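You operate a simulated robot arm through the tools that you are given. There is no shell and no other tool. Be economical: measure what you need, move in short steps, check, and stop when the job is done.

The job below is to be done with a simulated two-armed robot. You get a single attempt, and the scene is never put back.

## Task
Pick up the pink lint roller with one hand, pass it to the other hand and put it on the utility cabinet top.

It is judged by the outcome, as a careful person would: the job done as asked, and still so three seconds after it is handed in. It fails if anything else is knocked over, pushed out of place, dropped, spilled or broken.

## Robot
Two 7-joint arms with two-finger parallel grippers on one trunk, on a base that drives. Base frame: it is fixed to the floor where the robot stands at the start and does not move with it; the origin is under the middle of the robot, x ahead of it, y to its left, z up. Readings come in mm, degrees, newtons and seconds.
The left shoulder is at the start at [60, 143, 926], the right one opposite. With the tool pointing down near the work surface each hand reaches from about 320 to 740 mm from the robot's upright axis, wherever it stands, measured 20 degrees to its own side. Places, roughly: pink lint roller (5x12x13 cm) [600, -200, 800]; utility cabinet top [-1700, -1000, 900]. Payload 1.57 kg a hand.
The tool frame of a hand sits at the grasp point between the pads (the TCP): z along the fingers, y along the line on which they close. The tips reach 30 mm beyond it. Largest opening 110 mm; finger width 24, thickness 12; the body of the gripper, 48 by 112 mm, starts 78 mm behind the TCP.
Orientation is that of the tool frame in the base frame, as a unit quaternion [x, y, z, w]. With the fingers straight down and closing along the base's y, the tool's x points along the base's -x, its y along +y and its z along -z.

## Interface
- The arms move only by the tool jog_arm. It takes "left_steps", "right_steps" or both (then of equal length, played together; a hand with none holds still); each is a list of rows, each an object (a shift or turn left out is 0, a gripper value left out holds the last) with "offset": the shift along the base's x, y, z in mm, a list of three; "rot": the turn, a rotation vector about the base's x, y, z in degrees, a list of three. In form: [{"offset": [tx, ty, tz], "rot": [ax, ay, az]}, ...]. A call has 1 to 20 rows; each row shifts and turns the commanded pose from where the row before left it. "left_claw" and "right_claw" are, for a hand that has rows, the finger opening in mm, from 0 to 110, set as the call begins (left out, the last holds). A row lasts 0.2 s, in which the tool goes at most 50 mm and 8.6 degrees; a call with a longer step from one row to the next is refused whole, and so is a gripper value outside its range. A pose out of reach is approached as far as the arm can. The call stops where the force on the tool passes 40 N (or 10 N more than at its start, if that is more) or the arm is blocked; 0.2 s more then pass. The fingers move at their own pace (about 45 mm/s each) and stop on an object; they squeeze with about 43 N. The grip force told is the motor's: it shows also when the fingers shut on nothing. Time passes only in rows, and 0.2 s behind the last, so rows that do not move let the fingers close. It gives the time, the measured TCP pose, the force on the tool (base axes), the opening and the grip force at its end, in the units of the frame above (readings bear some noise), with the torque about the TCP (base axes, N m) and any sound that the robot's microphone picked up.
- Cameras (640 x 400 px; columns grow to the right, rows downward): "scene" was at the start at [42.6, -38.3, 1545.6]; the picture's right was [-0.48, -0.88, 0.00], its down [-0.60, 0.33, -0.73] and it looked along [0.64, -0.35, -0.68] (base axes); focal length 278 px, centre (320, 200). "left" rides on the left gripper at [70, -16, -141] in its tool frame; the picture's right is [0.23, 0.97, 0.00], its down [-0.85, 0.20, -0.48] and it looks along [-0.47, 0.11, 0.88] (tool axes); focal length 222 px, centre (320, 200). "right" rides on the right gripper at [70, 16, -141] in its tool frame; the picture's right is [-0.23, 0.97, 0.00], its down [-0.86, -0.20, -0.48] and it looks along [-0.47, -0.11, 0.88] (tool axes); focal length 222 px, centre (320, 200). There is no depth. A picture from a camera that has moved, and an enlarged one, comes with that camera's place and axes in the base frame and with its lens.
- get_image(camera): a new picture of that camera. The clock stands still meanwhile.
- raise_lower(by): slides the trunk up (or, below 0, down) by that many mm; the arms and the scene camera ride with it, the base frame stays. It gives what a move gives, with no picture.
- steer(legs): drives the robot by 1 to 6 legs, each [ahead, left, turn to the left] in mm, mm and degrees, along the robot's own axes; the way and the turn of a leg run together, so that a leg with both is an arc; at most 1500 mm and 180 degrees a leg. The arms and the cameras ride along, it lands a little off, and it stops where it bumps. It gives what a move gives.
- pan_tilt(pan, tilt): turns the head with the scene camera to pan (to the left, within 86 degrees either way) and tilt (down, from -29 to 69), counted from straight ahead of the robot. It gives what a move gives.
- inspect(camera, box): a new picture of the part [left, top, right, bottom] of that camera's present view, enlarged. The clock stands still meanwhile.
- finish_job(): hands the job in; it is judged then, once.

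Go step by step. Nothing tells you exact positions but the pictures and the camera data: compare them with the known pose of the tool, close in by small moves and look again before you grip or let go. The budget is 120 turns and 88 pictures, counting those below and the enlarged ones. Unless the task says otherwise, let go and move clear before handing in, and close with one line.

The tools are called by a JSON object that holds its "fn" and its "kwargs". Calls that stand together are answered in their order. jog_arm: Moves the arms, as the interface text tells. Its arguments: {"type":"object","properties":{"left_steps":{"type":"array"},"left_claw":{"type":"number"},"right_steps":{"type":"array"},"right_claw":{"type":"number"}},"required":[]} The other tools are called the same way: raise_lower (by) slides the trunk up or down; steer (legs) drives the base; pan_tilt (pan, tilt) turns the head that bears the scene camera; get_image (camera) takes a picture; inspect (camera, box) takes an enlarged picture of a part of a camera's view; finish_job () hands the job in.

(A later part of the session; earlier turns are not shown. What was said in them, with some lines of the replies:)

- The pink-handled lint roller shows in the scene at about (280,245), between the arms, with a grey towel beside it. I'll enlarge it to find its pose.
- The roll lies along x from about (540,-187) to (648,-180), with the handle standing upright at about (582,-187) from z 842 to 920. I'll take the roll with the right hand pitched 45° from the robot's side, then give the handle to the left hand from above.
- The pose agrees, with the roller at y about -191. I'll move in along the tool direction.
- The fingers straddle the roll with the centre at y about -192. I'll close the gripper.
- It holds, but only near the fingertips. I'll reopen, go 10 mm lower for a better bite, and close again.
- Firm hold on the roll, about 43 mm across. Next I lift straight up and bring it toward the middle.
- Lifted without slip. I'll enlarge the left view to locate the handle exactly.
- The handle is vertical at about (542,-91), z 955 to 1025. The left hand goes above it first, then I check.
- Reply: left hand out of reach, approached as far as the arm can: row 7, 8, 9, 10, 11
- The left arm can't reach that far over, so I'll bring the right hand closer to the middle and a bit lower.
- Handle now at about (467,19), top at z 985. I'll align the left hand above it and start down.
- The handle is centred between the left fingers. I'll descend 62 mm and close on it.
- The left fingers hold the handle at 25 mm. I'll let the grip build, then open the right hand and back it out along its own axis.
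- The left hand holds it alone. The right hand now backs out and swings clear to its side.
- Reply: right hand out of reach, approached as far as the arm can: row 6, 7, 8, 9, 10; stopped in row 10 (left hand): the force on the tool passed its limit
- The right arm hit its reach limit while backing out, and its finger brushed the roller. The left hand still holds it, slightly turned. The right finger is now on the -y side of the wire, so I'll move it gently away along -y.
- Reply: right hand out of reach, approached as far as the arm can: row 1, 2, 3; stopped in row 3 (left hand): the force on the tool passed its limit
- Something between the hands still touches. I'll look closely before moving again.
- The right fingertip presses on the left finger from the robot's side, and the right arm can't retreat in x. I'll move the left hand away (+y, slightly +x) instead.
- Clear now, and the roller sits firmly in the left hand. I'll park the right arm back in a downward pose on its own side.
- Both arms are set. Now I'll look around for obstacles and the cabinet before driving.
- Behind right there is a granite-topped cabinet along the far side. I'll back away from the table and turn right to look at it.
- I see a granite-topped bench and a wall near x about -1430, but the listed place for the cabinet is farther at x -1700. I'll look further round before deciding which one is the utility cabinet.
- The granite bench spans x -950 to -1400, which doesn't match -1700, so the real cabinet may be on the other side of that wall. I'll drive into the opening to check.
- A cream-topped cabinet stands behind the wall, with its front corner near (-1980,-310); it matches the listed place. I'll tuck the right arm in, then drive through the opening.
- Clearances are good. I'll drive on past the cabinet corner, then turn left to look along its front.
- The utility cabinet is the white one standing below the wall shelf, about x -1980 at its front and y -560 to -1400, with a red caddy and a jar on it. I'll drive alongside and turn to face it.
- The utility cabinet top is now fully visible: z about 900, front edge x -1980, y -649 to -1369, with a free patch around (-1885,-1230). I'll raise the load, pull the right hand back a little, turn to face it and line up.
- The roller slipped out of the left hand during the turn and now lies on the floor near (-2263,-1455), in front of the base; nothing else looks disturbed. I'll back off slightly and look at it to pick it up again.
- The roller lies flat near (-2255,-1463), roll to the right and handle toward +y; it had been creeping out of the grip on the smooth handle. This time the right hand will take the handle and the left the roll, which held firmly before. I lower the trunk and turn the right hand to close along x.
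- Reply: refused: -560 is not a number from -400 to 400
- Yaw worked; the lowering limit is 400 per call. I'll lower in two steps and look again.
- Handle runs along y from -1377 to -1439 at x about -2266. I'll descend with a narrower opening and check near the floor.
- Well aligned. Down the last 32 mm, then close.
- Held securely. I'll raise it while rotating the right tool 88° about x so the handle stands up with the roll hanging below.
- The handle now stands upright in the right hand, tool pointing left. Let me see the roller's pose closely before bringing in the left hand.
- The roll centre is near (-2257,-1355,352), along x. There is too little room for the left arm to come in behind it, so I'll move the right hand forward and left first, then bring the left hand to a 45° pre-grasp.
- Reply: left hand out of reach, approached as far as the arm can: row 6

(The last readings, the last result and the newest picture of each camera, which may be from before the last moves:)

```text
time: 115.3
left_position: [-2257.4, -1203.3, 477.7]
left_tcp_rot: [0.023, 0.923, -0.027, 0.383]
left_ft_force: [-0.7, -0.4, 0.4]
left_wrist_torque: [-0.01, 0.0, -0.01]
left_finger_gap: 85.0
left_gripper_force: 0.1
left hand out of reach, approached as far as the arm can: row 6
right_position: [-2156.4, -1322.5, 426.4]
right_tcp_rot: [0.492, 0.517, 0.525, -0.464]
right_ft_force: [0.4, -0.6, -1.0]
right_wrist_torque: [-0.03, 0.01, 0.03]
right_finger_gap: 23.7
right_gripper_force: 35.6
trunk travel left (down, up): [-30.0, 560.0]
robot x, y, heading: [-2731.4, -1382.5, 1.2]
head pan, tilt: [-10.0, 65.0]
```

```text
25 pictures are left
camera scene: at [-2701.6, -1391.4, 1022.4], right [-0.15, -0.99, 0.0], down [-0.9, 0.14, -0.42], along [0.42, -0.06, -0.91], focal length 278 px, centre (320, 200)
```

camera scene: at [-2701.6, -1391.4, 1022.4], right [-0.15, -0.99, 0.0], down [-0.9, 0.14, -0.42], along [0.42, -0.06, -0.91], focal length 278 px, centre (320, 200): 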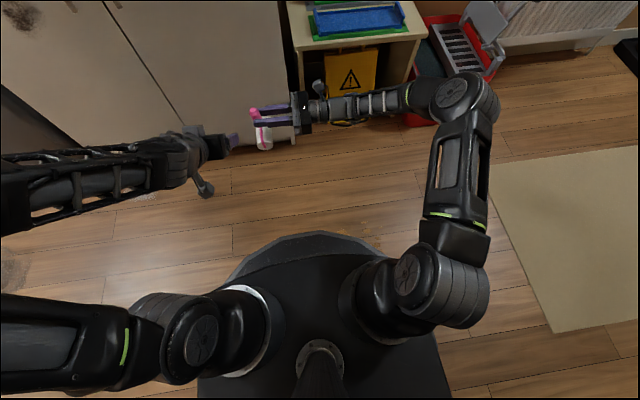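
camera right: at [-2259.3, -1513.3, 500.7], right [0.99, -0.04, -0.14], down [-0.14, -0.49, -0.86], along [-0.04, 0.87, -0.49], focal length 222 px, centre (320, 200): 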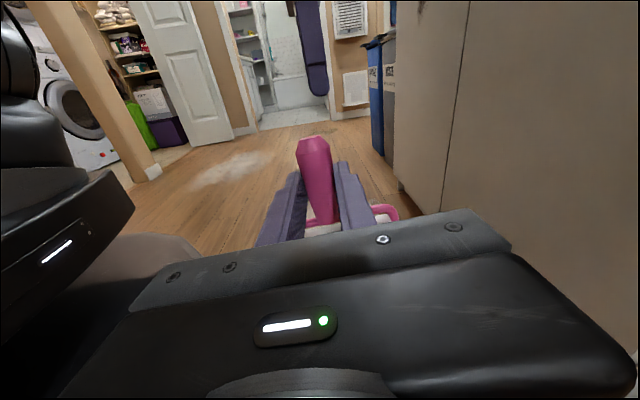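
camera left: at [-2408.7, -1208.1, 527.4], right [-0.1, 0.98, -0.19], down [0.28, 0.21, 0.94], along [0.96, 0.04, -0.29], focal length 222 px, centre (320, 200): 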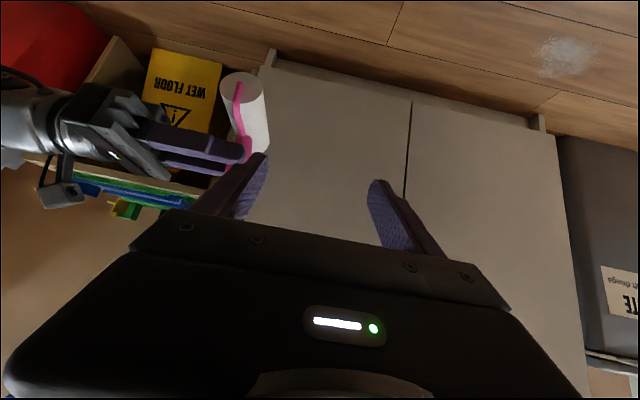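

The roll is at y about -1310 with its near end at x -2198. Next the left hand slides across to the pre-grasp.

{"fn": "jog_arm", "kwargs": {"left_steps": [{"offset": [0, -20, -5], "rot": [0, 0, 2]}, {"offset": [0, -22, -5]}, {"offset": [0, -22, -5]}, {"offset": [0, -22, -5]}, {"offset": [0, -20, -5]}, {}]}}

{"fn": "get_image", "kwargs": {"camera": "left"}}

```text
time: 116.7
left_position: [-2261.2, -1309.2, 449.9]
left_tcp_rot: [0.007, 0.923, -0.021, 0.384]
left_ft_force: [0.0, -0.3, 0.1]
left_wrist_torque: [-0.04, 0.02, 0.0]
left_finger_gap: 84.9
left_gripper_force: 0.1
right_position: [-2156.2, -1322.6, 425.4]
right_tcp_rot: [0.492, 0.517, 0.524, -0.464]
right_ft_force: [0.3, -0.5, -0.2]
right_wrist_torque: [0.0, 0.01, 0.0]
right_finger_gap: 23.8
right_gripper_force: 36.1
trunk travel left (down, up): [-30.0, 560.0]
robot x, y, heading: [-2732.7, -1383.1, 1.2]
head pan, tilt: [-10.0, 65.0]
```

```text
24 pictures are left
camera left: at [-2411.4, -1319.4, 500.1], right [-0.13, 0.97, -0.19], down [0.27, 0.22, 0.94], along [0.95, 0.07, -0.29], focal length 222 px, centre (320, 200)
```

left: 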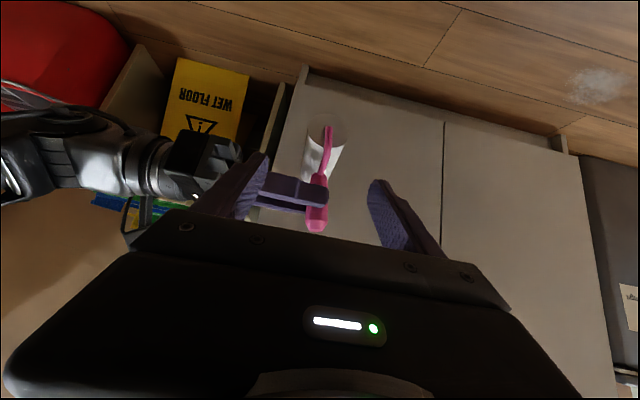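

Lined up, and the right-hand fingers stay above the left hand's path. Advancing along the tool axis.

{"fn": "jog_arm", "kwargs": {"left_steps": [{"offset": [18, -1, -17]}, {"offset": [18, -1, -17]}, {"offset": [18, 0, -17]}, {"offset": [18, 0, -16]}, {"offset": [17, 0, -15]}, {}]}}

{"fn": "get_image", "kwargs": {"camera": "left"}}

{"fn": "inspect", "kwargs": {"camera": "scene", "box": [180, 60, 340, 160]}}

```text
time: 118.1
left_position: [-2171.4, -1312.0, 368.1]
left_tcp_rot: [0.007, 0.923, -0.02, 0.384]
left_ft_force: [0.1, 0.3, 0.4]
left_wrist_torque: [-0.02, 0.01, -0.02]
left_finger_gap: 85.0
left_gripper_force: 0.0
right_position: [-2156.3, -1323.6, 425.6]
right_tcp_rot: [0.492, 0.517, 0.524, -0.465]
right_ft_force: [-0.1, -0.1, -1.8]
right_wrist_torque: [-0.02, 0.01, -0.01]
right_finger_gap: 23.9
right_gripper_force: 35.7
trunk travel left (down, up): [-30.0, 560.0]
robot x, y, heading: [-2729.5, -1387.1, 1.2]
head pan, tilt: [-10.0, 65.0]
```

```text
23 pictures are left
camera left: at [-2321.3, -1321.5, 419.1], right [-0.13, 0.97, -0.19], down [0.27, 0.22, 0.94], along [0.95, 0.07, -0.29], focal length 222 px, centre (320, 200)
```

left: 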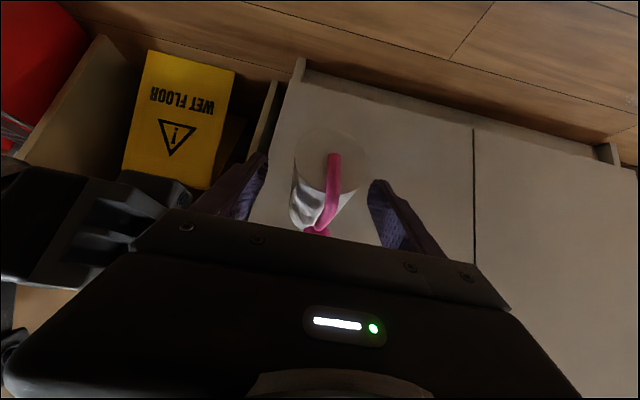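

```text
4.00 times, centred on (260, 110) of scene
camera zoom: at [-2701.6, -1391.4, 1022.4], right [-0.15, -0.99, 0.0], down [-0.9, 0.14, -0.42], along [0.42, -0.06, -0.91], focal length 1114 px, centre (560, 560)
```

zoom: 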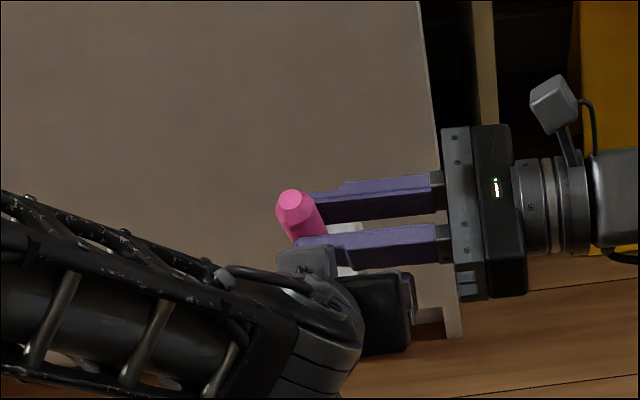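

Roll is centred between the left fingers. Closing the left hand, then letting the grip settle.

{"fn": "jog_arm", "kwargs": {"left_steps": [{}, {}, {}, {}, {}, {}], "left_claw": 25}}

{"fn": "get_image", "kwargs": {"camera": "left"}}

```text
time: 119.5
left_position: [-2171.5, -1309.4, 368.7]
left_tcp_rot: [0.005, 0.923, -0.018, 0.383]
left_ft_force: [1.4, 9.1, -0.8]
left_wrist_torque: [-0.5, 0.11, -0.07]
left_finger_gap: 43.0
left_gripper_force: 42.9
right_position: [-2157.5, -1322.8, 426.1]
right_tcp_rot: [0.492, 0.516, 0.525, -0.464]
right_ft_force: [-2.6, -8.0, 0.3]
right_wrist_torque: [0.02, 0.02, 0.25]
right_finger_gap: 23.7
right_gripper_force: 35.6
trunk travel left (down, up): [-30.0, 560.0]
robot x, y, heading: [-2727.4, -1384.2, 1.0]
head pan, tilt: [-10.0, 65.0]
```

```text
21 pictures are left
camera left: at [-2321.3, -1320.9, 419.1], right [-0.14, 0.97, -0.19], down [0.27, 0.22, 0.94], along [0.95, 0.08, -0.29], focal length 222 px, centre (320, 200)
```

left: 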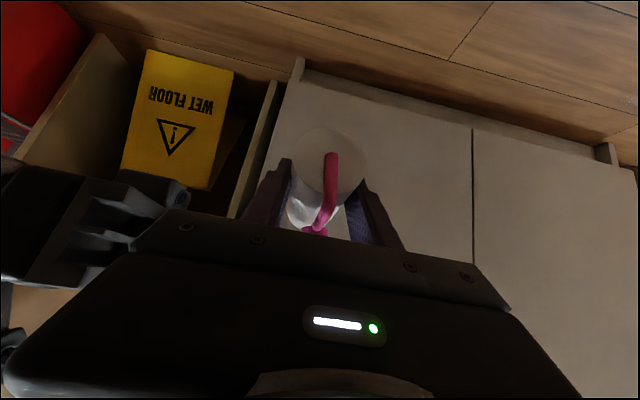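

Left grips the roll at 43 N. I'll open the right hand only slightly (to clear the left gripper) and withdraw it straight along -y.

{"fn": "jog_arm", "kwargs": {"right_steps": [{}, {}, {}], "right_claw": 46}}

{"fn": "jog_arm", "kwargs": {"right_steps": [{"offset": [0, -10, 0]}, {"offset": [0, -15, 0]}, {"offset": [0, -20, 0]}, {"offset": [0, -20, 0]}, {"offset": [0, -20, 0]}, {"offset": [0, -20, 0]}, {"offset": [0, -20, 0]}, {}]}}

{"fn": "get_image", "kwargs": {"camera": "scene"}}

{"fn": "get_image", "kwargs": {"camera": "left"}}

```text
time: 120.3
left_position: [-2171.3, -1311.8, 368.5]
left_tcp_rot: [0.007, 0.923, -0.02, 0.383]
left_ft_force: [0.2, -0.7, -0.4]
left_wrist_torque: [0.05, -0.02, -0.01]
left_finger_gap: 42.8
left_gripper_force: 43.1
right_position: [-2155.9, -1323.4, 426.3]
right_tcp_rot: [0.492, 0.517, 0.525, -0.464]
right_ft_force: [0.6, 0.6, 0.6]
right_wrist_torque: [-0.03, 0.03, -0.02]
right_finger_gap: 45.6
right_gripper_force: 0.1
trunk travel left (down, up): [-30.0, 560.0]
robot x, y, heading: [-2732.9, -1385.9, 1.3]
head pan, tilt: [-10.0, 65.0]
```

```text
time: 122.1
left_position: [-2171.3, -1312.0, 369.2]
left_tcp_rot: [0.007, 0.923, -0.02, 0.384]
left_ft_force: [-0.3, 0.2, -0.2]
left_wrist_torque: [0.0, 0.04, 0.01]
left_finger_gap: 42.8
left_gripper_force: 43.3
right_position: [-2155.7, -1449.1, 426.5]
right_tcp_rot: [0.492, 0.517, 0.524, -0.464]
right_ft_force: [0.3, 0.4, 1.0]
right_wrist_torque: [0.0, 0.01, 0.01]
right_finger_gap: 46.0
right_gripper_force: 0.1
trunk travel left (down, up): [-30.0, 560.0]
robot x, y, heading: [-2733.0, -1379.2, 1.3]
head pan, tilt: [-10.0, 65.0]
```

```text
20 pictures are left
camera scene: at [-2701.5, -1391.4, 1022.4], right [-0.15, -0.99, 0.0], down [-0.9, 0.14, -0.42], along [0.42, -0.06, -0.91], focal length 278 px, centre (320, 200)
```

scene: 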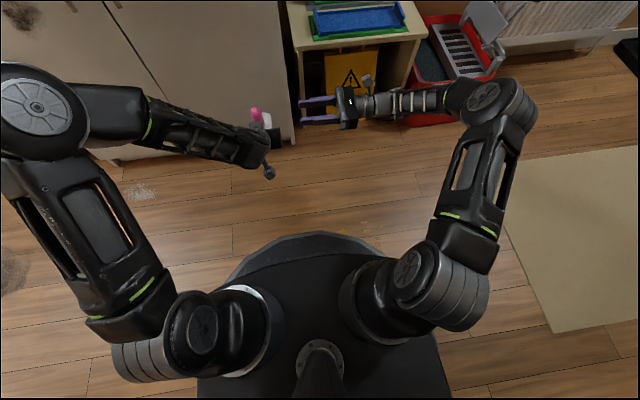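

```text
19 pictures are left
camera left: at [-2321.6, -1321.4, 419.2], right [-0.13, 0.97, -0.19], down [0.27, 0.22, 0.94], along [0.95, 0.07, -0.29], focal length 222 px, centre (320, 200)
```

left: 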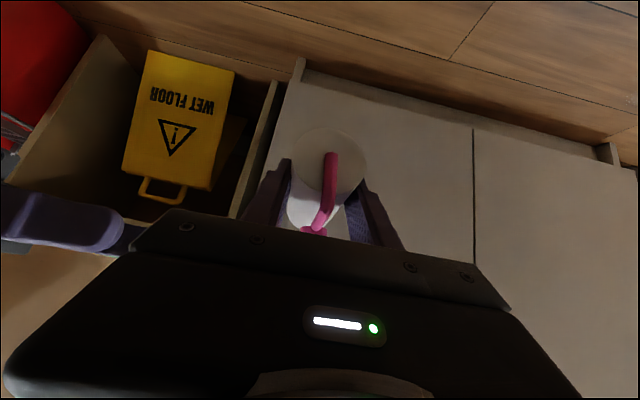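

Second pass done: the left hand alone holds the roll firmly. I'll fold the right hand back to a downward pose at its side, then raise the trunk.

{"fn": "jog_arm", "kwargs": {"right_steps": [{"offset": [-15, -20, 5], "rot": [-8, 0, 0]}, {"offset": [-15, -20, 5], "rot": [-8, 0, 0]}, {"offset": [-15, -20, 5], "rot": [-8, 0, 0]}, {"offset": [-15, -20, 5], "rot": [-8, 0, 0]}, {"offset": [-15, -20, 5], "rot": [-8, 0, 0]}, {"offset": [-15, -20, 5], "rot": [-8, 0, 0]}, {"offset": [-15, -20, 5], "rot": [-8, 0, 0]}, {"offset": [-15, -20, 5], "rot": [-8, 0, 0]}, {"offset": [-15, -10, 5], "rot": [-8, 0, 0]}, {"offset": [-15, -10, 5], "rot": [-8, 0, 0]}, {"offset": [0, 0, 5], "rot": [-8, 0, 0]}, {}]}}

{"fn": "raise_lower", "kwargs": {"by": 400}}

{"fn": "raise_lower", "kwargs": {"by": 160}}

{"fn": "jog_arm", "kwargs": {"left_steps": [{"offset": [0, 0, 15]}, {"offset": [0, 0, 15]}, {"offset": [0, 0, 15]}, {"offset": [0, 0, 15]}, {}]}}

{"fn": "pan_tilt", "kwargs": {"pan": 8, "tilt": 45}}

{"fn": "get_image", "kwargs": {"camera": "scene"}}

{"fn": "get_image", "kwargs": {"camera": "left"}}

```text
time: 124.7
left_position: [-2169.8, -1310.5, 367.9]
left_tcp_rot: [0.006, 0.924, -0.019, 0.383]
left_ft_force: [-0.3, 0.4, -0.2]
left_wrist_torque: [0.01, 0.01, 0.01]
left_finger_gap: 42.4
left_gripper_force: 43.0
right_position: [-2306.8, -1628.1, 482.7]
right_tcp_rot: [0.677, 0.736, 0.018, 0.009]
right_ft_force: [0.8, 0.0, -0.2]
right_wrist_torque: [-0.01, 0.0, -0.01]
right_finger_gap: 46.1
right_gripper_force: 0.1
trunk travel left (down, up): [-30.0, 560.0]
robot x, y, heading: [-2731.7, -1384.2, 1.1]
head pan, tilt: [-10.0, 65.0]
```

```text
time: 128.5
left_position: [-2170.8, -1311.8, 768.6]
left_tcp_rot: [0.007, 0.923, -0.019, 0.383]
left_ft_force: [-0.6, -0.3, -1.1]
left_wrist_torque: [0.0, 0.05, 0.0]
left_finger_gap: 42.7
left_gripper_force: 43.1
right_position: [-2306.5, -1628.9, 881.8]
right_tcp_rot: [0.676, 0.736, 0.019, 0.008]
right_ft_force: [0.5, -0.4, -0.5]
right_wrist_torque: [-0.02, -0.01, -0.03]
right_finger_gap: 45.9
right_gripper_force: 0.0
trunk travel left (down, up): [-430.0, 160.0]
robot x, y, heading: [-2731.3, -1384.6, 1.2]
head pan, tilt: [-10.0, 65.0]
```

```text
time: 130.3
left_position: [-2171.8, -1311.8, 929.2]
left_tcp_rot: [0.007, 0.924, -0.02, 0.383]
left_ft_force: [-0.2, 0.0, -1.1]
left_wrist_torque: [-0.02, 0.03, -0.02]
left_finger_gap: 42.5
left_gripper_force: 43.2
right_position: [-2307.5, -1628.0, 1042.8]
right_tcp_rot: [0.677, 0.736, 0.018, 0.007]
right_ft_force: [-0.2, 1.5, -0.5]
right_wrist_torque: [0.0, -0.01, 0.02]
right_finger_gap: 46.1
right_gripper_force: 0.0
trunk travel left (down, up): [-590.0, 0.0]
robot x, y, heading: [-2732.1, -1385.7, 1.2]
head pan, tilt: [-10.0, 65.0]
```

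```text
time: 131.6
left_position: [-2171.2, -1311.0, 989.5]
left_tcp_rot: [0.008, 0.923, -0.02, 0.383]
left_ft_force: [0.2, 0.1, -1.2]
left_wrist_torque: [0.01, 0.04, 0.01]
left_finger_gap: 42.7
left_gripper_force: 42.8
right_position: [-2307.6, -1628.8, 1042.1]
right_tcp_rot: [0.676, 0.737, 0.018, 0.007]
right_ft_force: [1.0, 0.5, 0.1]
right_wrist_torque: [-0.02, 0.01, -0.02]
right_finger_gap: 45.9
right_gripper_force: 0.0
trunk travel left (down, up): [-590.0, 0.0]
robot x, y, heading: [-2731.9, -1383.7, 1.2]
head pan, tilt: [-10.0, 65.0]
```

```text
time: 132.4
left_position: [-2171.8, -1309.7, 987.3]
left_tcp_rot: [0.007, 0.923, -0.02, 0.384]
left_ft_force: [0.3, 0.8, -1.3]
left_wrist_torque: [0.0, 0.06, 0.0]
left_finger_gap: 42.4
left_gripper_force: 42.9
right_position: [-2305.8, -1628.2, 1041.7]
right_tcp_rot: [0.676, 0.737, 0.018, 0.007]
right_ft_force: [0.1, -0.2, -0.4]
right_wrist_torque: [0.01, 0.04, 0.03]
right_finger_gap: 45.8
right_gripper_force: 0.1
trunk travel left (down, up): [-590.0, 0.0]
robot x, y, heading: [-2732.4, -1385.2, 1.4]
head pan, tilt: [8.0, 45.0]
```

```text
18 pictures are left
camera scene: at [-2681.2, -1369.2, 1607.4], right [0.16, -0.99, 0.0], down [-0.7, -0.11, -0.71], along [0.7, 0.11, -0.71], focal length 278 px, centre (320, 200)
```

scene: 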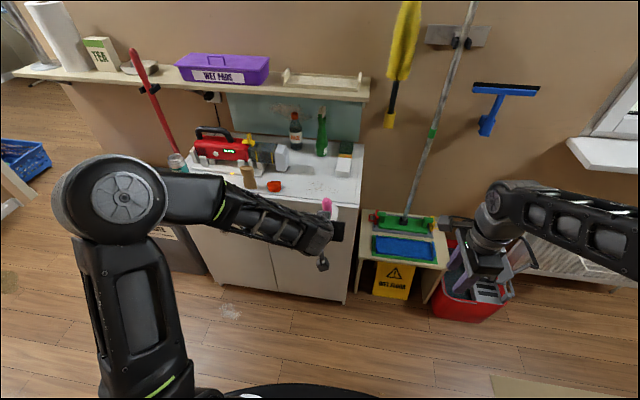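

```text
17 pictures are left
camera left: at [-2321.0, -1320.4, 1037.9], right [-0.13, 0.97, -0.19], down [0.27, 0.22, 0.94], along [0.95, 0.07, -0.29], focal length 222 px, centre (320, 200)
```

left: 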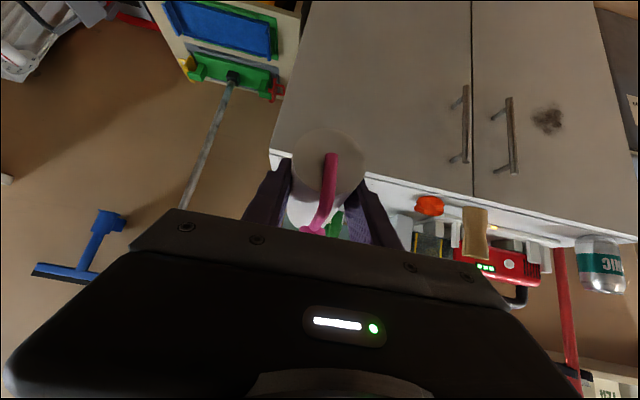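

The roller is upright in the left hand in front of the free patch. I'll move the base forward and slightly left, staying above the cabinet surface.

{"fn": "steer", "kwargs": {"legs": [[0, 70, 0], [200, 0, 0]]}}

{"fn": "get_image", "kwargs": {"camera": "left"}}

{"fn": "inspect", "kwargs": {"camera": "scene", "box": [220, 100, 440, 320]}}

```text
time: 134.6
left_position: [-1973.7, -1240.0, 987.2]
left_tcp_rot: [0.009, 0.923, -0.02, 0.383]
left_ft_force: [0.1, 0.4, -0.4]
left_wrist_torque: [0.0, 0.03, 0.01]
left_finger_gap: 42.4
left_gripper_force: 42.6
right_position: [-2111.2, -1558.3, 1041.3]
right_tcp_rot: [0.678, 0.735, 0.018, 0.006]
right_ft_force: [1.0, -0.3, 0.6]
right_wrist_torque: [0.02, 0.01, 0.04]
right_finger_gap: 45.9
right_gripper_force: 0.1
trunk travel left (down, up): [-590.0, 0.0]
robot x, y, heading: [-2538.7, -1308.7, 1.1]
head pan, tilt: [8.0, 45.0]
```

```text
16 pictures are left
camera left: at [-2124.5, -1249.7, 1037.5], right [-0.13, 0.97, -0.19], down [0.27, 0.22, 0.94], along [0.95, 0.07, -0.29], focal length 222 px, centre (320, 200)
```

left: 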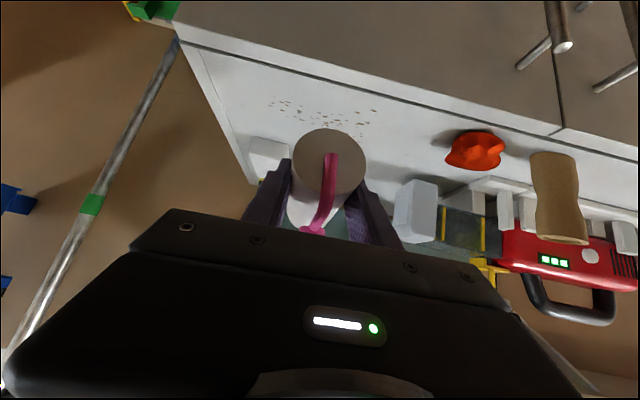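

```text
1.82 times, centred on (330, 210) of scene
camera zoom: at [-2484.1, -1297.3, 1607.4], right [0.16, -0.99, 0.0], down [-0.7, -0.11, -0.71], along [0.7, 0.11, -0.71], focal length 506 px, centre (302, 182)
```

zoom: 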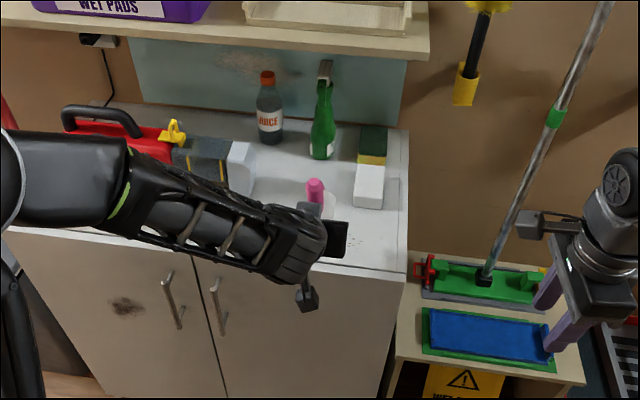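

The patch under the roller is clear; the white sponge is beyond x -1840 and the front edge at -1985. Forward 42 mm, then lower most of the way.

{"fn": "jog_arm", "kwargs": {"left_steps": [{"offset": [14, 0, 0]}, {"offset": [14, 0, 0]}, {"offset": [14, 0, 0]}, {"offset": [0, 0, -15]}, {"offset": [0, 0, -15]}, {"offset": [0, 0, -10]}, {}]}}

{"fn": "get_image", "kwargs": {"camera": "left"}}

```text
time: 136.2
left_position: [-1932.3, -1240.8, 946.1]
left_tcp_rot: [0.008, 0.924, -0.02, 0.383]
left_ft_force: [0.3, -0.3, -2.1]
left_wrist_torque: [0.01, 0.03, 0.02]
left_finger_gap: 42.3
left_gripper_force: 43.3
right_position: [-2113.4, -1557.3, 1042.3]
right_tcp_rot: [0.678, 0.735, 0.018, 0.007]
right_ft_force: [-0.1, -0.3, 0.6]
right_wrist_torque: [-0.02, 0.0, 0.02]
right_finger_gap: 45.7
right_gripper_force: 0.1
trunk travel left (down, up): [-590.0, 0.0]
robot x, y, heading: [-2535.2, -1311.5, 1.1]
head pan, tilt: [8.0, 45.0]
```

```text
14 pictures are left
camera left: at [-2082.9, -1250.2, 997.1], right [-0.13, 0.97, -0.19], down [0.27, 0.22, 0.94], along [0.95, 0.07, -0.29], focal length 222 px, centre (320, 200)
```

left: 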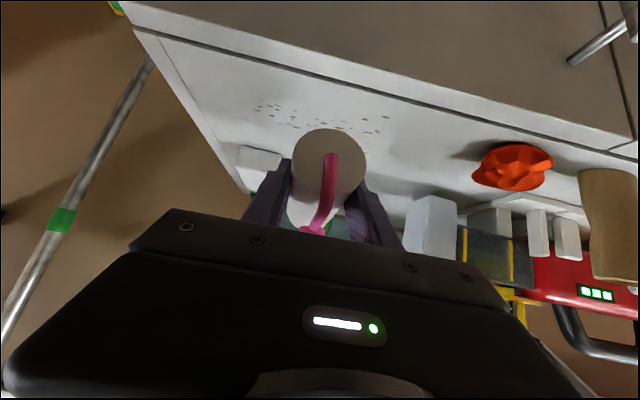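

About 10 mm remain. Lowering in small steps to feel for contact.

{"fn": "jog_arm", "kwargs": {"left_steps": [{"offset": [0, 0, -3]}, {"offset": [0, 0, -3]}, {"offset": [0, 0, -2]}, {}]}}

{"fn": "jog_arm", "kwargs": {"left_steps": [{"offset": [0, 0, -1.5]}, {"offset": [0, 0, -1]}, {}]}}

```text
time: 137.2
left_position: [-1932.7, -1240.0, 939.6]
left_tcp_rot: [0.009, 0.924, -0.021, 0.383]
left_ft_force: [-0.5, -0.1, -0.7]
left_wrist_torque: [-0.01, 0.03, 0.0]
left_finger_gap: 42.4
left_gripper_force: 43.0
right_position: [-2112.0, -1558.1, 1041.5]
right_tcp_rot: [0.677, 0.735, 0.019, 0.007]
right_ft_force: [0.1, 0.0, -0.4]
right_wrist_torque: [-0.01, 0.02, 0.03]
right_finger_gap: 46.1
right_gripper_force: 0.1
trunk travel left (down, up): [-590.0, 0.0]
robot x, y, heading: [-2535.8, -1312.7, 1.0]
head pan, tilt: [8.0, 45.0]
```

```text
time: 138.0
left_position: [-1932.3, -1240.4, 935.9]
left_tcp_rot: [0.008, 0.923, -0.02, 0.383]
left_ft_force: [-0.6, -0.6, -1.0]
left_wrist_torque: [0.02, 0.02, 0.0]
left_finger_gap: 42.1
left_gripper_force: 42.5
right_position: [-2112.2, -1557.2, 1041.3]
right_tcp_rot: [0.678, 0.735, 0.018, 0.008]
right_ft_force: [0.2, -0.1, 0.2]
right_wrist_torque: [0.01, 0.01, 0.01]
right_finger_gap: 45.8
right_gripper_force: 0.1
trunk travel left (down, up): [-590.0, 0.0]
robot x, y, heading: [-2536.9, -1311.0, 1.0]
head pan, tilt: [8.0, 45.0]
```

{"fn": "jog_arm", "kwargs": {"left_steps": [{"offset": [0, 0, -1.5]}, {"offset": [0, 0, -1.5]}, {}]}}

{"fn": "jog_arm", "kwargs": {"left_steps": [{"offset": [0, 0, -1.5]}, {"offset": [0, 0, -1.5]}, {}]}}

{"fn": "get_image", "kwargs": {"camera": "left"}}

```text
time: 138.8
left_position: [-1932.9, -1241.2, 933.6]
left_tcp_rot: [0.008, 0.923, -0.02, 0.384]
left_ft_force: [-0.9, 0.5, -1.6]
left_wrist_torque: [0.0, -0.01, -0.03]
left_finger_gap: 42.5
left_gripper_force: 43.2
right_position: [-2112.4, -1559.0, 1041.7]
right_tcp_rot: [0.677, 0.736, 0.018, 0.008]
right_ft_force: [-0.1, 0.4, -0.1]
right_wrist_torque: [0.0, 0.02, 0.01]
right_finger_gap: 45.9
right_gripper_force: 0.0
trunk travel left (down, up): [-590.0, 0.0]
robot x, y, heading: [-2541.2, -1311.4, 0.8]
head pan, tilt: [8.0, 45.0]
```

```text
time: 139.6
left_position: [-1933.6, -1240.6, 931.2]
left_tcp_rot: [0.008, 0.923, -0.02, 0.384]
left_ft_force: [0.3, 0.2, -1.4]
left_wrist_torque: [0.0, 0.03, 0.01]
left_finger_gap: 42.5
left_gripper_force: 42.7
right_position: [-2113.6, -1556.9, 1042.9]
right_tcp_rot: [0.678, 0.735, 0.019, 0.008]
right_ft_force: [0.5, 0.4, 0.3]
right_wrist_torque: [0.0, -0.01, 0.0]
right_finger_gap: 46.1
right_gripper_force: 0.1
trunk travel left (down, up): [-590.0, 0.0]
robot x, y, heading: [-2535.3, -1310.1, 1.0]
head pan, tilt: [8.0, 45.0]
```

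```text
13 pictures are left
camera left: at [-2083.3, -1249.4, 981.2], right [-0.13, 0.97, -0.19], down [0.27, 0.22, 0.94], along [0.95, 0.07, -0.29], focal length 222 px, centre (320, 200)
```

left: 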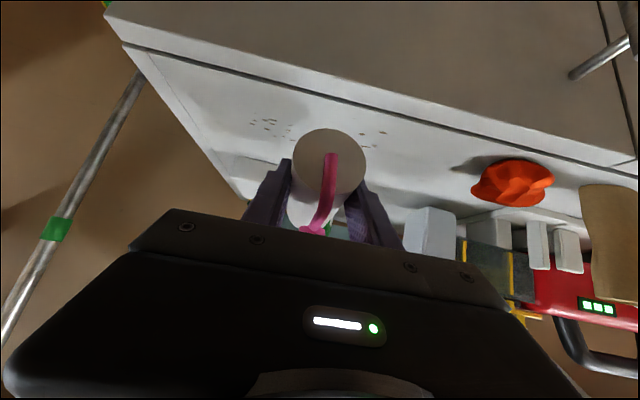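

No contact yet, so the top is slightly lower than assumed. Continuing in small steps.

{"fn": "jog_arm", "kwargs": {"left_steps": [{"offset": [0, 0, -1.5]}, {"offset": [0, 0, -1.5]}, {}]}}

{"fn": "jog_arm", "kwargs": {"left_steps": [{"offset": [0, 0, -1.5]}, {"offset": [0, 0, -1.5]}, {}]}}

{"fn": "inspect", "kwargs": {"camera": "left", "box": [220, 80, 420, 240]}}

```text
time: 140.4
left_position: [-1931.9, -1239.8, 927.7]
left_tcp_rot: [0.009, 0.923, -0.02, 0.384]
left_ft_force: [0.3, 0.3, -1.2]
left_wrist_torque: [0.03, 0.03, -0.03]
left_finger_gap: 42.6
left_gripper_force: 42.9
right_position: [-2111.5, -1557.7, 1041.3]
right_tcp_rot: [0.677, 0.735, 0.018, 0.008]
right_ft_force: [-0.3, 0.4, 0.7]
right_wrist_torque: [0.01, 0.03, -0.04]
right_finger_gap: 45.9
right_gripper_force: 0.0
trunk travel left (down, up): [-590.0, 0.0]
robot x, y, heading: [-2535.7, -1310.7, 1.3]
head pan, tilt: [8.0, 45.0]
```

```text
time: 141.2
left_position: [-1931.7, -1240.3, 925.0]
left_tcp_rot: [0.009, 0.923, -0.02, 0.384]
left_ft_force: [-0.1, 0.2, -0.8]
left_wrist_torque: [-0.02, 0.04, 0.01]
left_finger_gap: 42.5
left_gripper_force: 42.6
right_position: [-2112.5, -1556.6, 1041.5]
right_tcp_rot: [0.678, 0.735, 0.018, 0.007]
right_ft_force: [-0.4, 0.8, 0.3]
right_wrist_torque: [0.0, 0.05, -0.02]
right_finger_gap: 46.0
right_gripper_force: 0.0
trunk travel left (down, up): [-590.0, 0.0]
robot x, y, heading: [-2536.3, -1307.0, 1.1]
head pan, tilt: [8.0, 45.0]
```

```text
2.50 times, centred on (320, 160) of left
camera zoom: at [-2083.3, -1249.4, 975.6], right [-0.13, 0.97, -0.19], down [0.27, 0.22, 0.94], along [0.95, 0.07, -0.29], focal length 555 px, centre (320, 300)
```

zoom: 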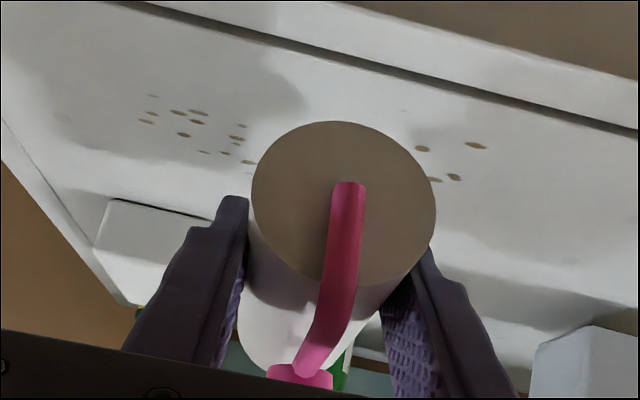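

Still a small gap below the roll. Continuing down gently.

{"fn": "jog_arm", "kwargs": {"left_steps": [{"offset": [0, 0, -1.5]}, {"offset": [0, 0, -1.5]}, {"offset": [0, 0, -1.5]}, {}]}}

{"fn": "jog_arm", "kwargs": {"left_steps": [{"offset": [0, 0, -1.5]}, {"offset": [0, 0, -1.5]}, {}]}}

{"fn": "inspect", "kwargs": {"camera": "left", "box": [220, 80, 420, 240]}}

```text
time: 142.2
left_position: [-1932.8, -1241.0, 920.8]
left_tcp_rot: [0.008, 0.924, -0.019, 0.383]
left_ft_force: [0.2, 0.4, -1.6]
left_wrist_torque: [-0.02, 0.03, 0.01]
left_finger_gap: 42.5
left_gripper_force: 43.1
right_position: [-2112.7, -1556.9, 1042.6]
right_tcp_rot: [0.677, 0.736, 0.018, 0.007]
right_ft_force: [-0.2, -0.6, 0.1]
right_wrist_torque: [-0.01, -0.02, 0.0]
right_finger_gap: 45.7
right_gripper_force: 0.0
trunk travel left (down, up): [-590.0, 0.0]
robot x, y, heading: [-2536.3, -1310.6, 1.2]
head pan, tilt: [8.0, 45.0]
```

```text
time: 143.0
left_position: [-1932.2, -1241.3, 917.2]
left_tcp_rot: [0.008, 0.923, -0.02, 0.383]
left_ft_force: [0.6, -0.3, -0.7]
left_wrist_torque: [-0.01, 0.03, -0.02]
left_finger_gap: 42.2
left_gripper_force: 43.0
right_position: [-2113.4, -1557.6, 1041.6]
right_tcp_rot: [0.677, 0.735, 0.018, 0.007]
right_ft_force: [0.0, 0.4, 0.0]
right_wrist_torque: [0.0, -0.01, 0.0]
right_finger_gap: 46.0
right_gripper_force: 0.1
trunk travel left (down, up): [-590.0, 0.0]
robot x, y, heading: [-2537.7, -1310.7, 1.0]
head pan, tilt: [8.0, 45.0]
```

```text
2.50 times, centred on (320, 160) of left
camera zoom: at [-2083.5, -1250.4, 967.4], right [-0.13, 0.97, -0.19], down [0.27, 0.22, 0.94], along [0.95, 0.07, -0.29], focal length 555 px, centre (320, 300)
```

zoom: 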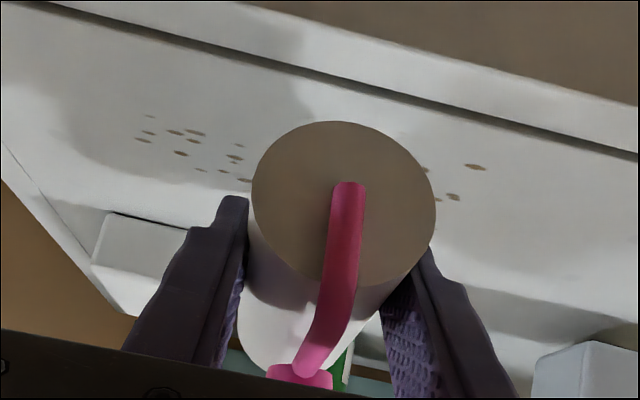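

Parallax between these two views puts the top at z about 864, so roughly 17 mm remain. Down 11 mm, then creep again.

{"fn": "jog_arm", "kwargs": {"left_steps": [{"offset": [0, 0, -3]}, {"offset": [0, 0, -3]}, {"offset": [0, 0, -3]}, {"offset": [0, 0, -2]}, {}]}}

{"fn": "jog_arm", "kwargs": {"left_steps": [{"offset": [0, 0, -1.5]}, {"offset": [0, 0, -1.5]}, {}]}}

{"fn": "inspect", "kwargs": {"camera": "left", "box": [220, 80, 420, 240]}}

```text
time: 144.2
left_position: [-1932.3, -1240.4, 904.7]
left_tcp_rot: [0.008, 0.923, -0.02, 0.383]
left_ft_force: [0.3, 0.8, -1.7]
left_wrist_torque: [-0.04, -0.02, 0.01]
left_finger_gap: 42.4
left_gripper_force: 43.2
right_position: [-2112.3, -1558.5, 1042.6]
right_tcp_rot: [0.678, 0.735, 0.018, 0.007]
right_ft_force: [-1.1, 0.5, 0.1]
right_wrist_torque: [0.0, -0.01, -0.03]
right_finger_gap: 46.1
right_gripper_force: 0.0
trunk travel left (down, up): [-590.0, 0.0]
robot x, y, heading: [-2538.6, -1309.9, 1.1]
head pan, tilt: [8.0, 45.0]
```

```text
time: 145.0
left_position: [-1933.1, -1240.1, 902.9]
left_tcp_rot: [0.008, 0.923, -0.02, 0.384]
left_ft_force: [0.2, 0.0, -0.1]
left_wrist_torque: [0.01, 0.05, -0.01]
left_finger_gap: 42.4
left_gripper_force: 43.0
right_position: [-2113.9, -1558.2, 1042.7]
right_tcp_rot: [0.678, 0.735, 0.018, 0.008]
right_ft_force: [-0.1, -0.2, 0.0]
right_wrist_torque: [0.02, 0.0, -0.03]
right_finger_gap: 46.0
right_gripper_force: 0.0
trunk travel left (down, up): [-590.0, 0.0]
robot x, y, heading: [-2536.8, -1313.6, 1.2]
head pan, tilt: [8.0, 45.0]
```

```text
2.50 times, centred on (320, 160) of left
camera zoom: at [-2083.7, -1249.9, 953.6], right [-0.13, 0.97, -0.19], down [0.27, 0.22, 0.94], along [0.95, 0.07, -0.29], focal length 555 px, centre (320, 300)
```

zoom: 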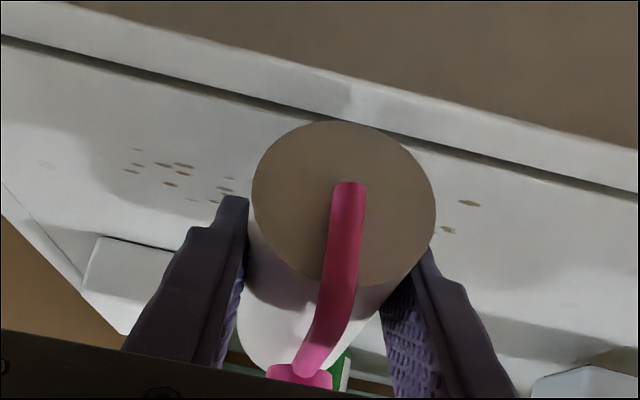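

Surface is at about z 861, and the front edge turns out to be near x -1953, so the roll's near end would overhang. I'll lift slightly, move 38 mm further in, then creep down again.

{"fn": "jog_arm", "kwargs": {"left_steps": [{"offset": [0, 0, 6]}, {"offset": [13, 0, 0]}, {"offset": [13, 0, 0]}, {"offset": [12, 0, 0]}, {"offset": [0, 0, -3]}, {"offset": [0, 0, -3]}, {}]}}

{"fn": "jog_arm", "kwargs": {"left_steps": [{"offset": [0, 0, -1.5]}, {"offset": [0, 0, -1.5]}, {}]}}

{"fn": "jog_arm", "kwargs": {"left_steps": [{"offset": [0, 0, -1.5]}, {"offset": [0, 0, -1.5]}, {}]}}

{"fn": "inspect", "kwargs": {"camera": "left", "box": [220, 80, 420, 240]}}

```text
time: 146.6
left_position: [-1895.1, -1240.3, 902.4]
left_tcp_rot: [0.008, 0.923, -0.02, 0.383]
left_ft_force: [-0.2, -0.5, -1.5]
left_wrist_torque: [0.02, 0.03, 0.01]
left_finger_gap: 42.3
left_gripper_force: 43.3
right_position: [-2112.4, -1559.1, 1041.9]
right_tcp_rot: [0.678, 0.735, 0.018, 0.006]
right_ft_force: [-0.2, -0.2, 0.1]
right_wrist_torque: [0.01, 0.0, 0.01]
right_finger_gap: 46.1
right_gripper_force: 0.1
trunk travel left (down, up): [-590.0, 0.0]
robot x, y, heading: [-2536.8, -1311.0, 1.2]
head pan, tilt: [8.0, 45.0]
```

```text
time: 147.4
left_position: [-1894.5, -1239.6, 899.8]
left_tcp_rot: [0.009, 0.923, -0.021, 0.383]
left_ft_force: [0.2, 1.4, -0.9]
left_wrist_torque: [-0.01, 0.02, 0.0]
left_finger_gap: 42.4
left_gripper_force: 43.3
right_position: [-2112.9, -1558.0, 1041.5]
right_tcp_rot: [0.677, 0.735, 0.018, 0.007]
right_ft_force: [0.3, -0.3, -0.4]
right_wrist_torque: [-0.02, -0.02, 0.03]
right_finger_gap: 46.0
right_gripper_force: 0.0
trunk travel left (down, up): [-590.0, 0.0]
robot x, y, heading: [-2534.9, -1309.2, 1.0]
head pan, tilt: [8.0, 45.0]
```

```text
time: 148.2
left_position: [-1894.9, -1238.7, 896.8]
left_tcp_rot: [0.008, 0.923, -0.021, 0.384]
left_ft_force: [0.2, 0.2, -0.6]
left_wrist_torque: [0.01, 0.01, 0.02]
left_finger_gap: 42.2
left_gripper_force: 42.9
right_position: [-2111.9, -1558.9, 1041.2]
right_tcp_rot: [0.677, 0.735, 0.018, 0.008]
right_ft_force: [0.0, -0.3, 1.3]
right_wrist_torque: [-0.01, -0.04, 0.0]
right_finger_gap: 46.1
right_gripper_force: 0.0
trunk travel left (down, up): [-590.0, 0.0]
robot x, y, heading: [-2533.0, -1309.3, 1.3]
head pan, tilt: [8.0, 45.0]
```

```text
2.50 times, centred on (320, 160) of left
camera zoom: at [-2045.4, -1249.7, 948.1], right [-0.13, 0.97, -0.19], down [0.27, 0.22, 0.94], along [0.95, 0.07, -0.29], focal length 555 px, centre (320, 300)
```

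zoom: 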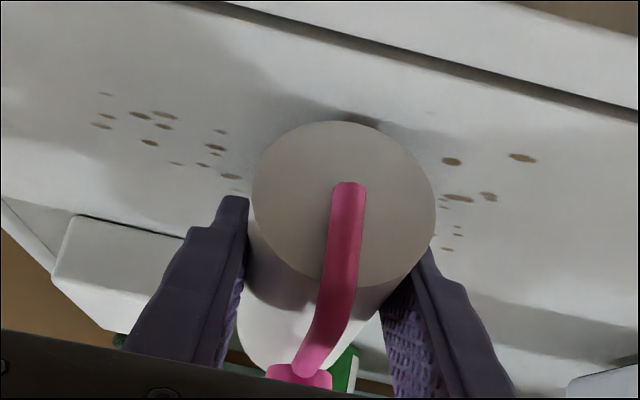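

The contact shadow has closed in to the roll, so only a couple of millimetres remain. Continuing with force watch.

{"fn": "jog_arm", "kwargs": {"left_steps": [{"offset": [0, 0, -1.5]}, {}]}}

{"fn": "jog_arm", "kwargs": {"left_steps": [{"offset": [0, 0, -1.5]}, {}]}}

{"fn": "jog_arm", "kwargs": {"left_steps": [{"offset": [0, 0, -1.5]}, {}]}}

```text
time: 148.8
left_position: [-1895.4, -1241.3, 897.3]
left_tcp_rot: [0.008, 0.923, -0.02, 0.385]
left_ft_force: [0.2, 0.4, -1.8]
left_wrist_torque: [-0.01, 0.01, 0.01]
left_finger_gap: 42.2
left_gripper_force: 42.7
right_position: [-2112.6, -1557.8, 1042.8]
right_tcp_rot: [0.677, 0.735, 0.018, 0.008]
right_ft_force: [-0.3, 0.3, -0.3]
right_wrist_torque: [-0.02, 0.02, 0.01]
right_finger_gap: 46.0
right_gripper_force: 0.1
trunk travel left (down, up): [-590.0, 0.0]
robot x, y, heading: [-2536.0, -1311.6, 0.8]
head pan, tilt: [8.0, 45.0]
```

```text
time: 149.4
left_position: [-1894.6, -1239.7, 896.0]
left_tcp_rot: [0.009, 0.923, -0.02, 0.385]
left_ft_force: [1.0, 0.3, 6.0]
left_wrist_torque: [0.08, 0.18, -0.08]
left_finger_gap: 42.3
left_gripper_force: 43.2
right_position: [-2113.1, -1558.8, 1042.3]
right_tcp_rot: [0.677, 0.736, 0.018, 0.007]
right_ft_force: [-0.1, 0.2, 0.3]
right_wrist_torque: [0.0, -0.01, 0.0]
right_finger_gap: 46.1
right_gripper_force: 0.0
trunk travel left (down, up): [-590.0, 0.0]
robot x, y, heading: [-2537.8, -1312.8, 1.0]
head pan, tilt: [8.0, 45.0]
```

```text
time: 150.0
left_position: [-1894.0, -1239.8, 895.7]
left_tcp_rot: [0.008, 0.922, -0.02, 0.386]
left_ft_force: [2.2, 1.5, 17.5]
left_wrist_torque: [0.26, 0.48, -0.05]
left_finger_gap: 42.4
left_gripper_force: 43.3
right_position: [-2113.2, -1559.2, 1041.7]
right_tcp_rot: [0.677, 0.735, 0.019, 0.008]
right_ft_force: [0.5, -0.2, -0.4]
right_wrist_torque: [0.02, -0.03, 0.03]
right_finger_gap: 45.9
right_gripper_force: 0.2
trunk travel left (down, up): [-590.0, 0.0]
robot x, y, heading: [-2537.7, -1313.9, 1.1]
head pan, tilt: [8.0, 45.0]
```

Firm contact at z about 896. I'll ease off 2 mm and open the left hand, then look before retreating.

{"fn": "jog_arm", "kwargs": {"left_steps": [{"offset": [0, 0, 2]}, {}]}}

{"fn": "jog_arm", "kwargs": {"left_steps": [{}, {}, {}, {}, {}], "left_claw": 75}}

{"fn": "get_image", "kwargs": {"camera": "left"}}

```text
time: 150.6
left_position: [-1896.0, -1239.9, 895.8]
left_tcp_rot: [0.008, 0.923, -0.02, 0.384]
left_ft_force: [2.9, 0.8, 11.1]
left_wrist_torque: [0.1, 0.25, -0.07]
left_finger_gap: 42.3
left_gripper_force: 42.7
right_position: [-2112.5, -1558.9, 1041.4]
right_tcp_rot: [0.678, 0.735, 0.018, 0.008]
right_ft_force: [0.7, -0.7, -0.5]
right_wrist_torque: [-0.04, 0.02, 0.01]
right_finger_gap: 46.3
right_gripper_force: 0.0
trunk travel left (down, up): [-590.0, 0.0]
robot x, y, heading: [-2533.7, -1311.4, 0.9]
head pan, tilt: [8.0, 45.0]
```

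```text
time: 151.8
left_position: [-1894.6, -1240.7, 896.2]
left_tcp_rot: [0.009, 0.923, -0.02, 0.384]
left_ft_force: [0.1, 0.2, -0.3]
left_wrist_torque: [0.01, -0.02, -0.02]
left_finger_gap: 75.0
left_gripper_force: 0.1
right_position: [-2112.2, -1557.8, 1041.4]
right_tcp_rot: [0.677, 0.735, 0.018, 0.007]
right_ft_force: [-0.5, 0.0, 1.2]
right_wrist_torque: [0.02, 0.02, 0.0]
right_finger_gap: 46.0
right_gripper_force: 0.0
trunk travel left (down, up): [-590.0, 0.0]
robot x, y, heading: [-2536.5, -1311.6, 0.8]
head pan, tilt: [8.0, 45.0]
```

```text
8 pictures are left
camera left: at [-2045.7, -1249.8, 946.1], right [-0.13, 0.97, -0.19], down [0.27, 0.22, 0.94], along [0.95, 0.07, -0.29], focal length 222 px, centre (320, 200)
```

left: 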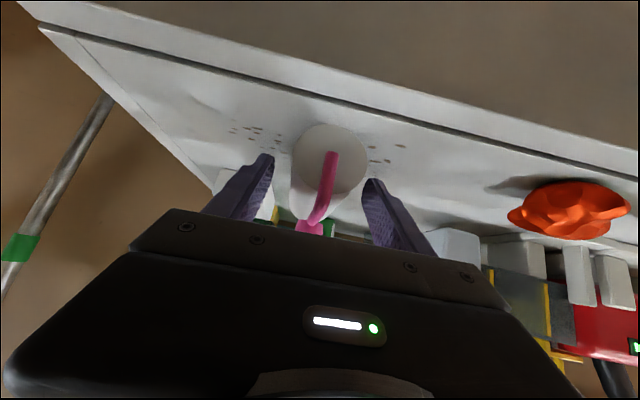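

The roller stands upright on its own. I'll withdraw the left hand back along its axis, then back off with the base.

{"fn": "jog_arm", "kwargs": {"left_steps": [{"offset": [-10, 0, 5]}, {"offset": [-12, 0, 8]}, {"offset": [-14, 0, 10]}, {"offset": [-14, 0, 10]}, {"offset": [-14, 0, 10]}, {"offset": [-14, 0, 10]}, {}]}}

{"fn": "steer", "kwargs": {"legs": [[-150, 0, 0]]}}

{"fn": "get_image", "kwargs": {"camera": "left"}}

{"fn": "get_image", "kwargs": {"camera": "scene"}}

```text
time: 153.4
left_position: [-1975.5, -1240.5, 948.5]
left_tcp_rot: [0.009, 0.923, -0.02, 0.383]
left_ft_force: [0.4, 0.7, 0.0]
left_wrist_torque: [-0.03, 0.02, 0.01]
left_finger_gap: 74.8
left_gripper_force: 0.2
right_position: [-2112.8, -1558.2, 1042.3]
right_tcp_rot: [0.678, 0.735, 0.018, 0.008]
right_ft_force: [0.2, -0.8, -0.4]
right_wrist_torque: [0.03, 0.0, 0.04]
right_finger_gap: 45.9
right_gripper_force: 0.0
trunk travel left (down, up): [-590.0, 0.0]
robot x, y, heading: [-2536.2, -1309.0, 1.2]
head pan, tilt: [8.0, 45.0]
```

```text
time: 154.8
left_position: [-2125.7, -1241.4, 949.7]
left_tcp_rot: [0.007, 0.923, -0.019, 0.385]
left_ft_force: [0.2, 0.8, -0.3]
left_wrist_torque: [0.01, -0.05, -0.05]
left_finger_gap: 74.9
left_gripper_force: 0.1
right_position: [-2264.5, -1559.9, 1041.3]
right_tcp_rot: [0.677, 0.736, 0.019, 0.007]
right_ft_force: [0.0, 0.3, -0.2]
right_wrist_torque: [0.01, -0.01, 0.01]
right_finger_gap: 46.1
right_gripper_force: 0.0
trunk travel left (down, up): [-590.0, 0.0]
robot x, y, heading: [-2691.1, -1313.8, 0.8]
head pan, tilt: [8.0, 45.0]
```

```text
7 pictures are left
camera left: at [-2276.0, -1251.4, 999.5], right [-0.13, 0.97, -0.19], down [0.27, 0.22, 0.94], along [0.95, 0.07, -0.29], focal length 222 px, centre (320, 200)
```

left: 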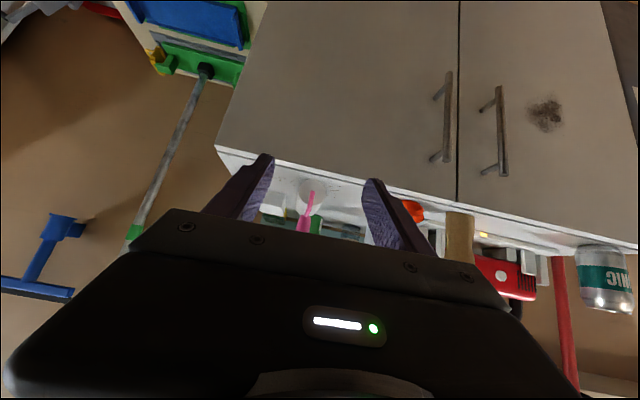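

```text
6 pictures are left
camera scene: at [-2638.9, -1300.0, 1607.5], right [0.16, -0.99, 0.0], down [-0.7, -0.11, -0.71], along [0.7, 0.11, -0.71], focal length 278 px, centre (320, 200)
```

scene: 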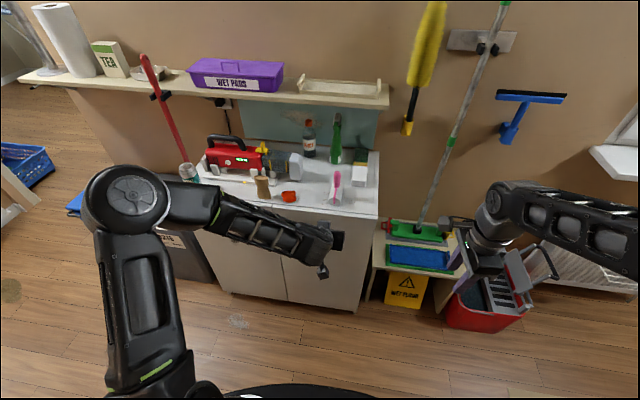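

The roller stands upright on the cabinet top with the hand well clear, and the other items are in place. One enlarged look to confirm it is steady.

{"fn": "inspect", "kwargs": {"camera": "scene", "box": [240, 100, 400, 230]}}

```text
3.08 times, centred on (320, 165) of scene
camera zoom: at [-2638.9, -1300.0, 1607.5], right [0.16, -0.99, 0.0], down [-0.7, -0.11, -0.71], along [0.7, 0.11, -0.71], focal length 856 px, centre (320, 308)
```

zoom: 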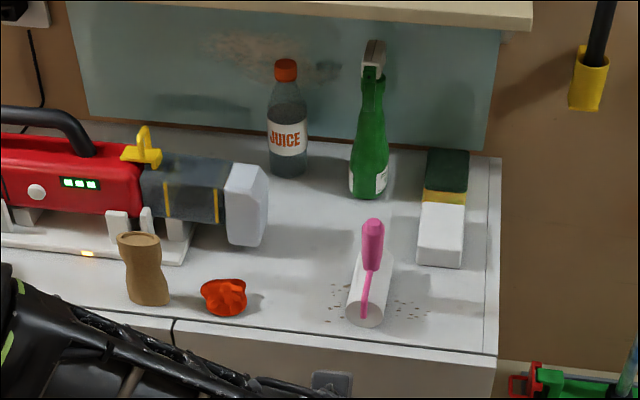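

The roller rests stably on the cabinet top, away from the edge and the other things, so I'm handing in.

{"fn": "finish_job", "kwargs": {}}

```text
The job is handed in.
```

The pink lint roller is standing upright on the utility cabinet top and nothing else appears disturbed, but I dropped it once: it slipped from the left hand onto the floor after the first hand-over, so I picked it up with the right hand, passed it to the left again and placed it.
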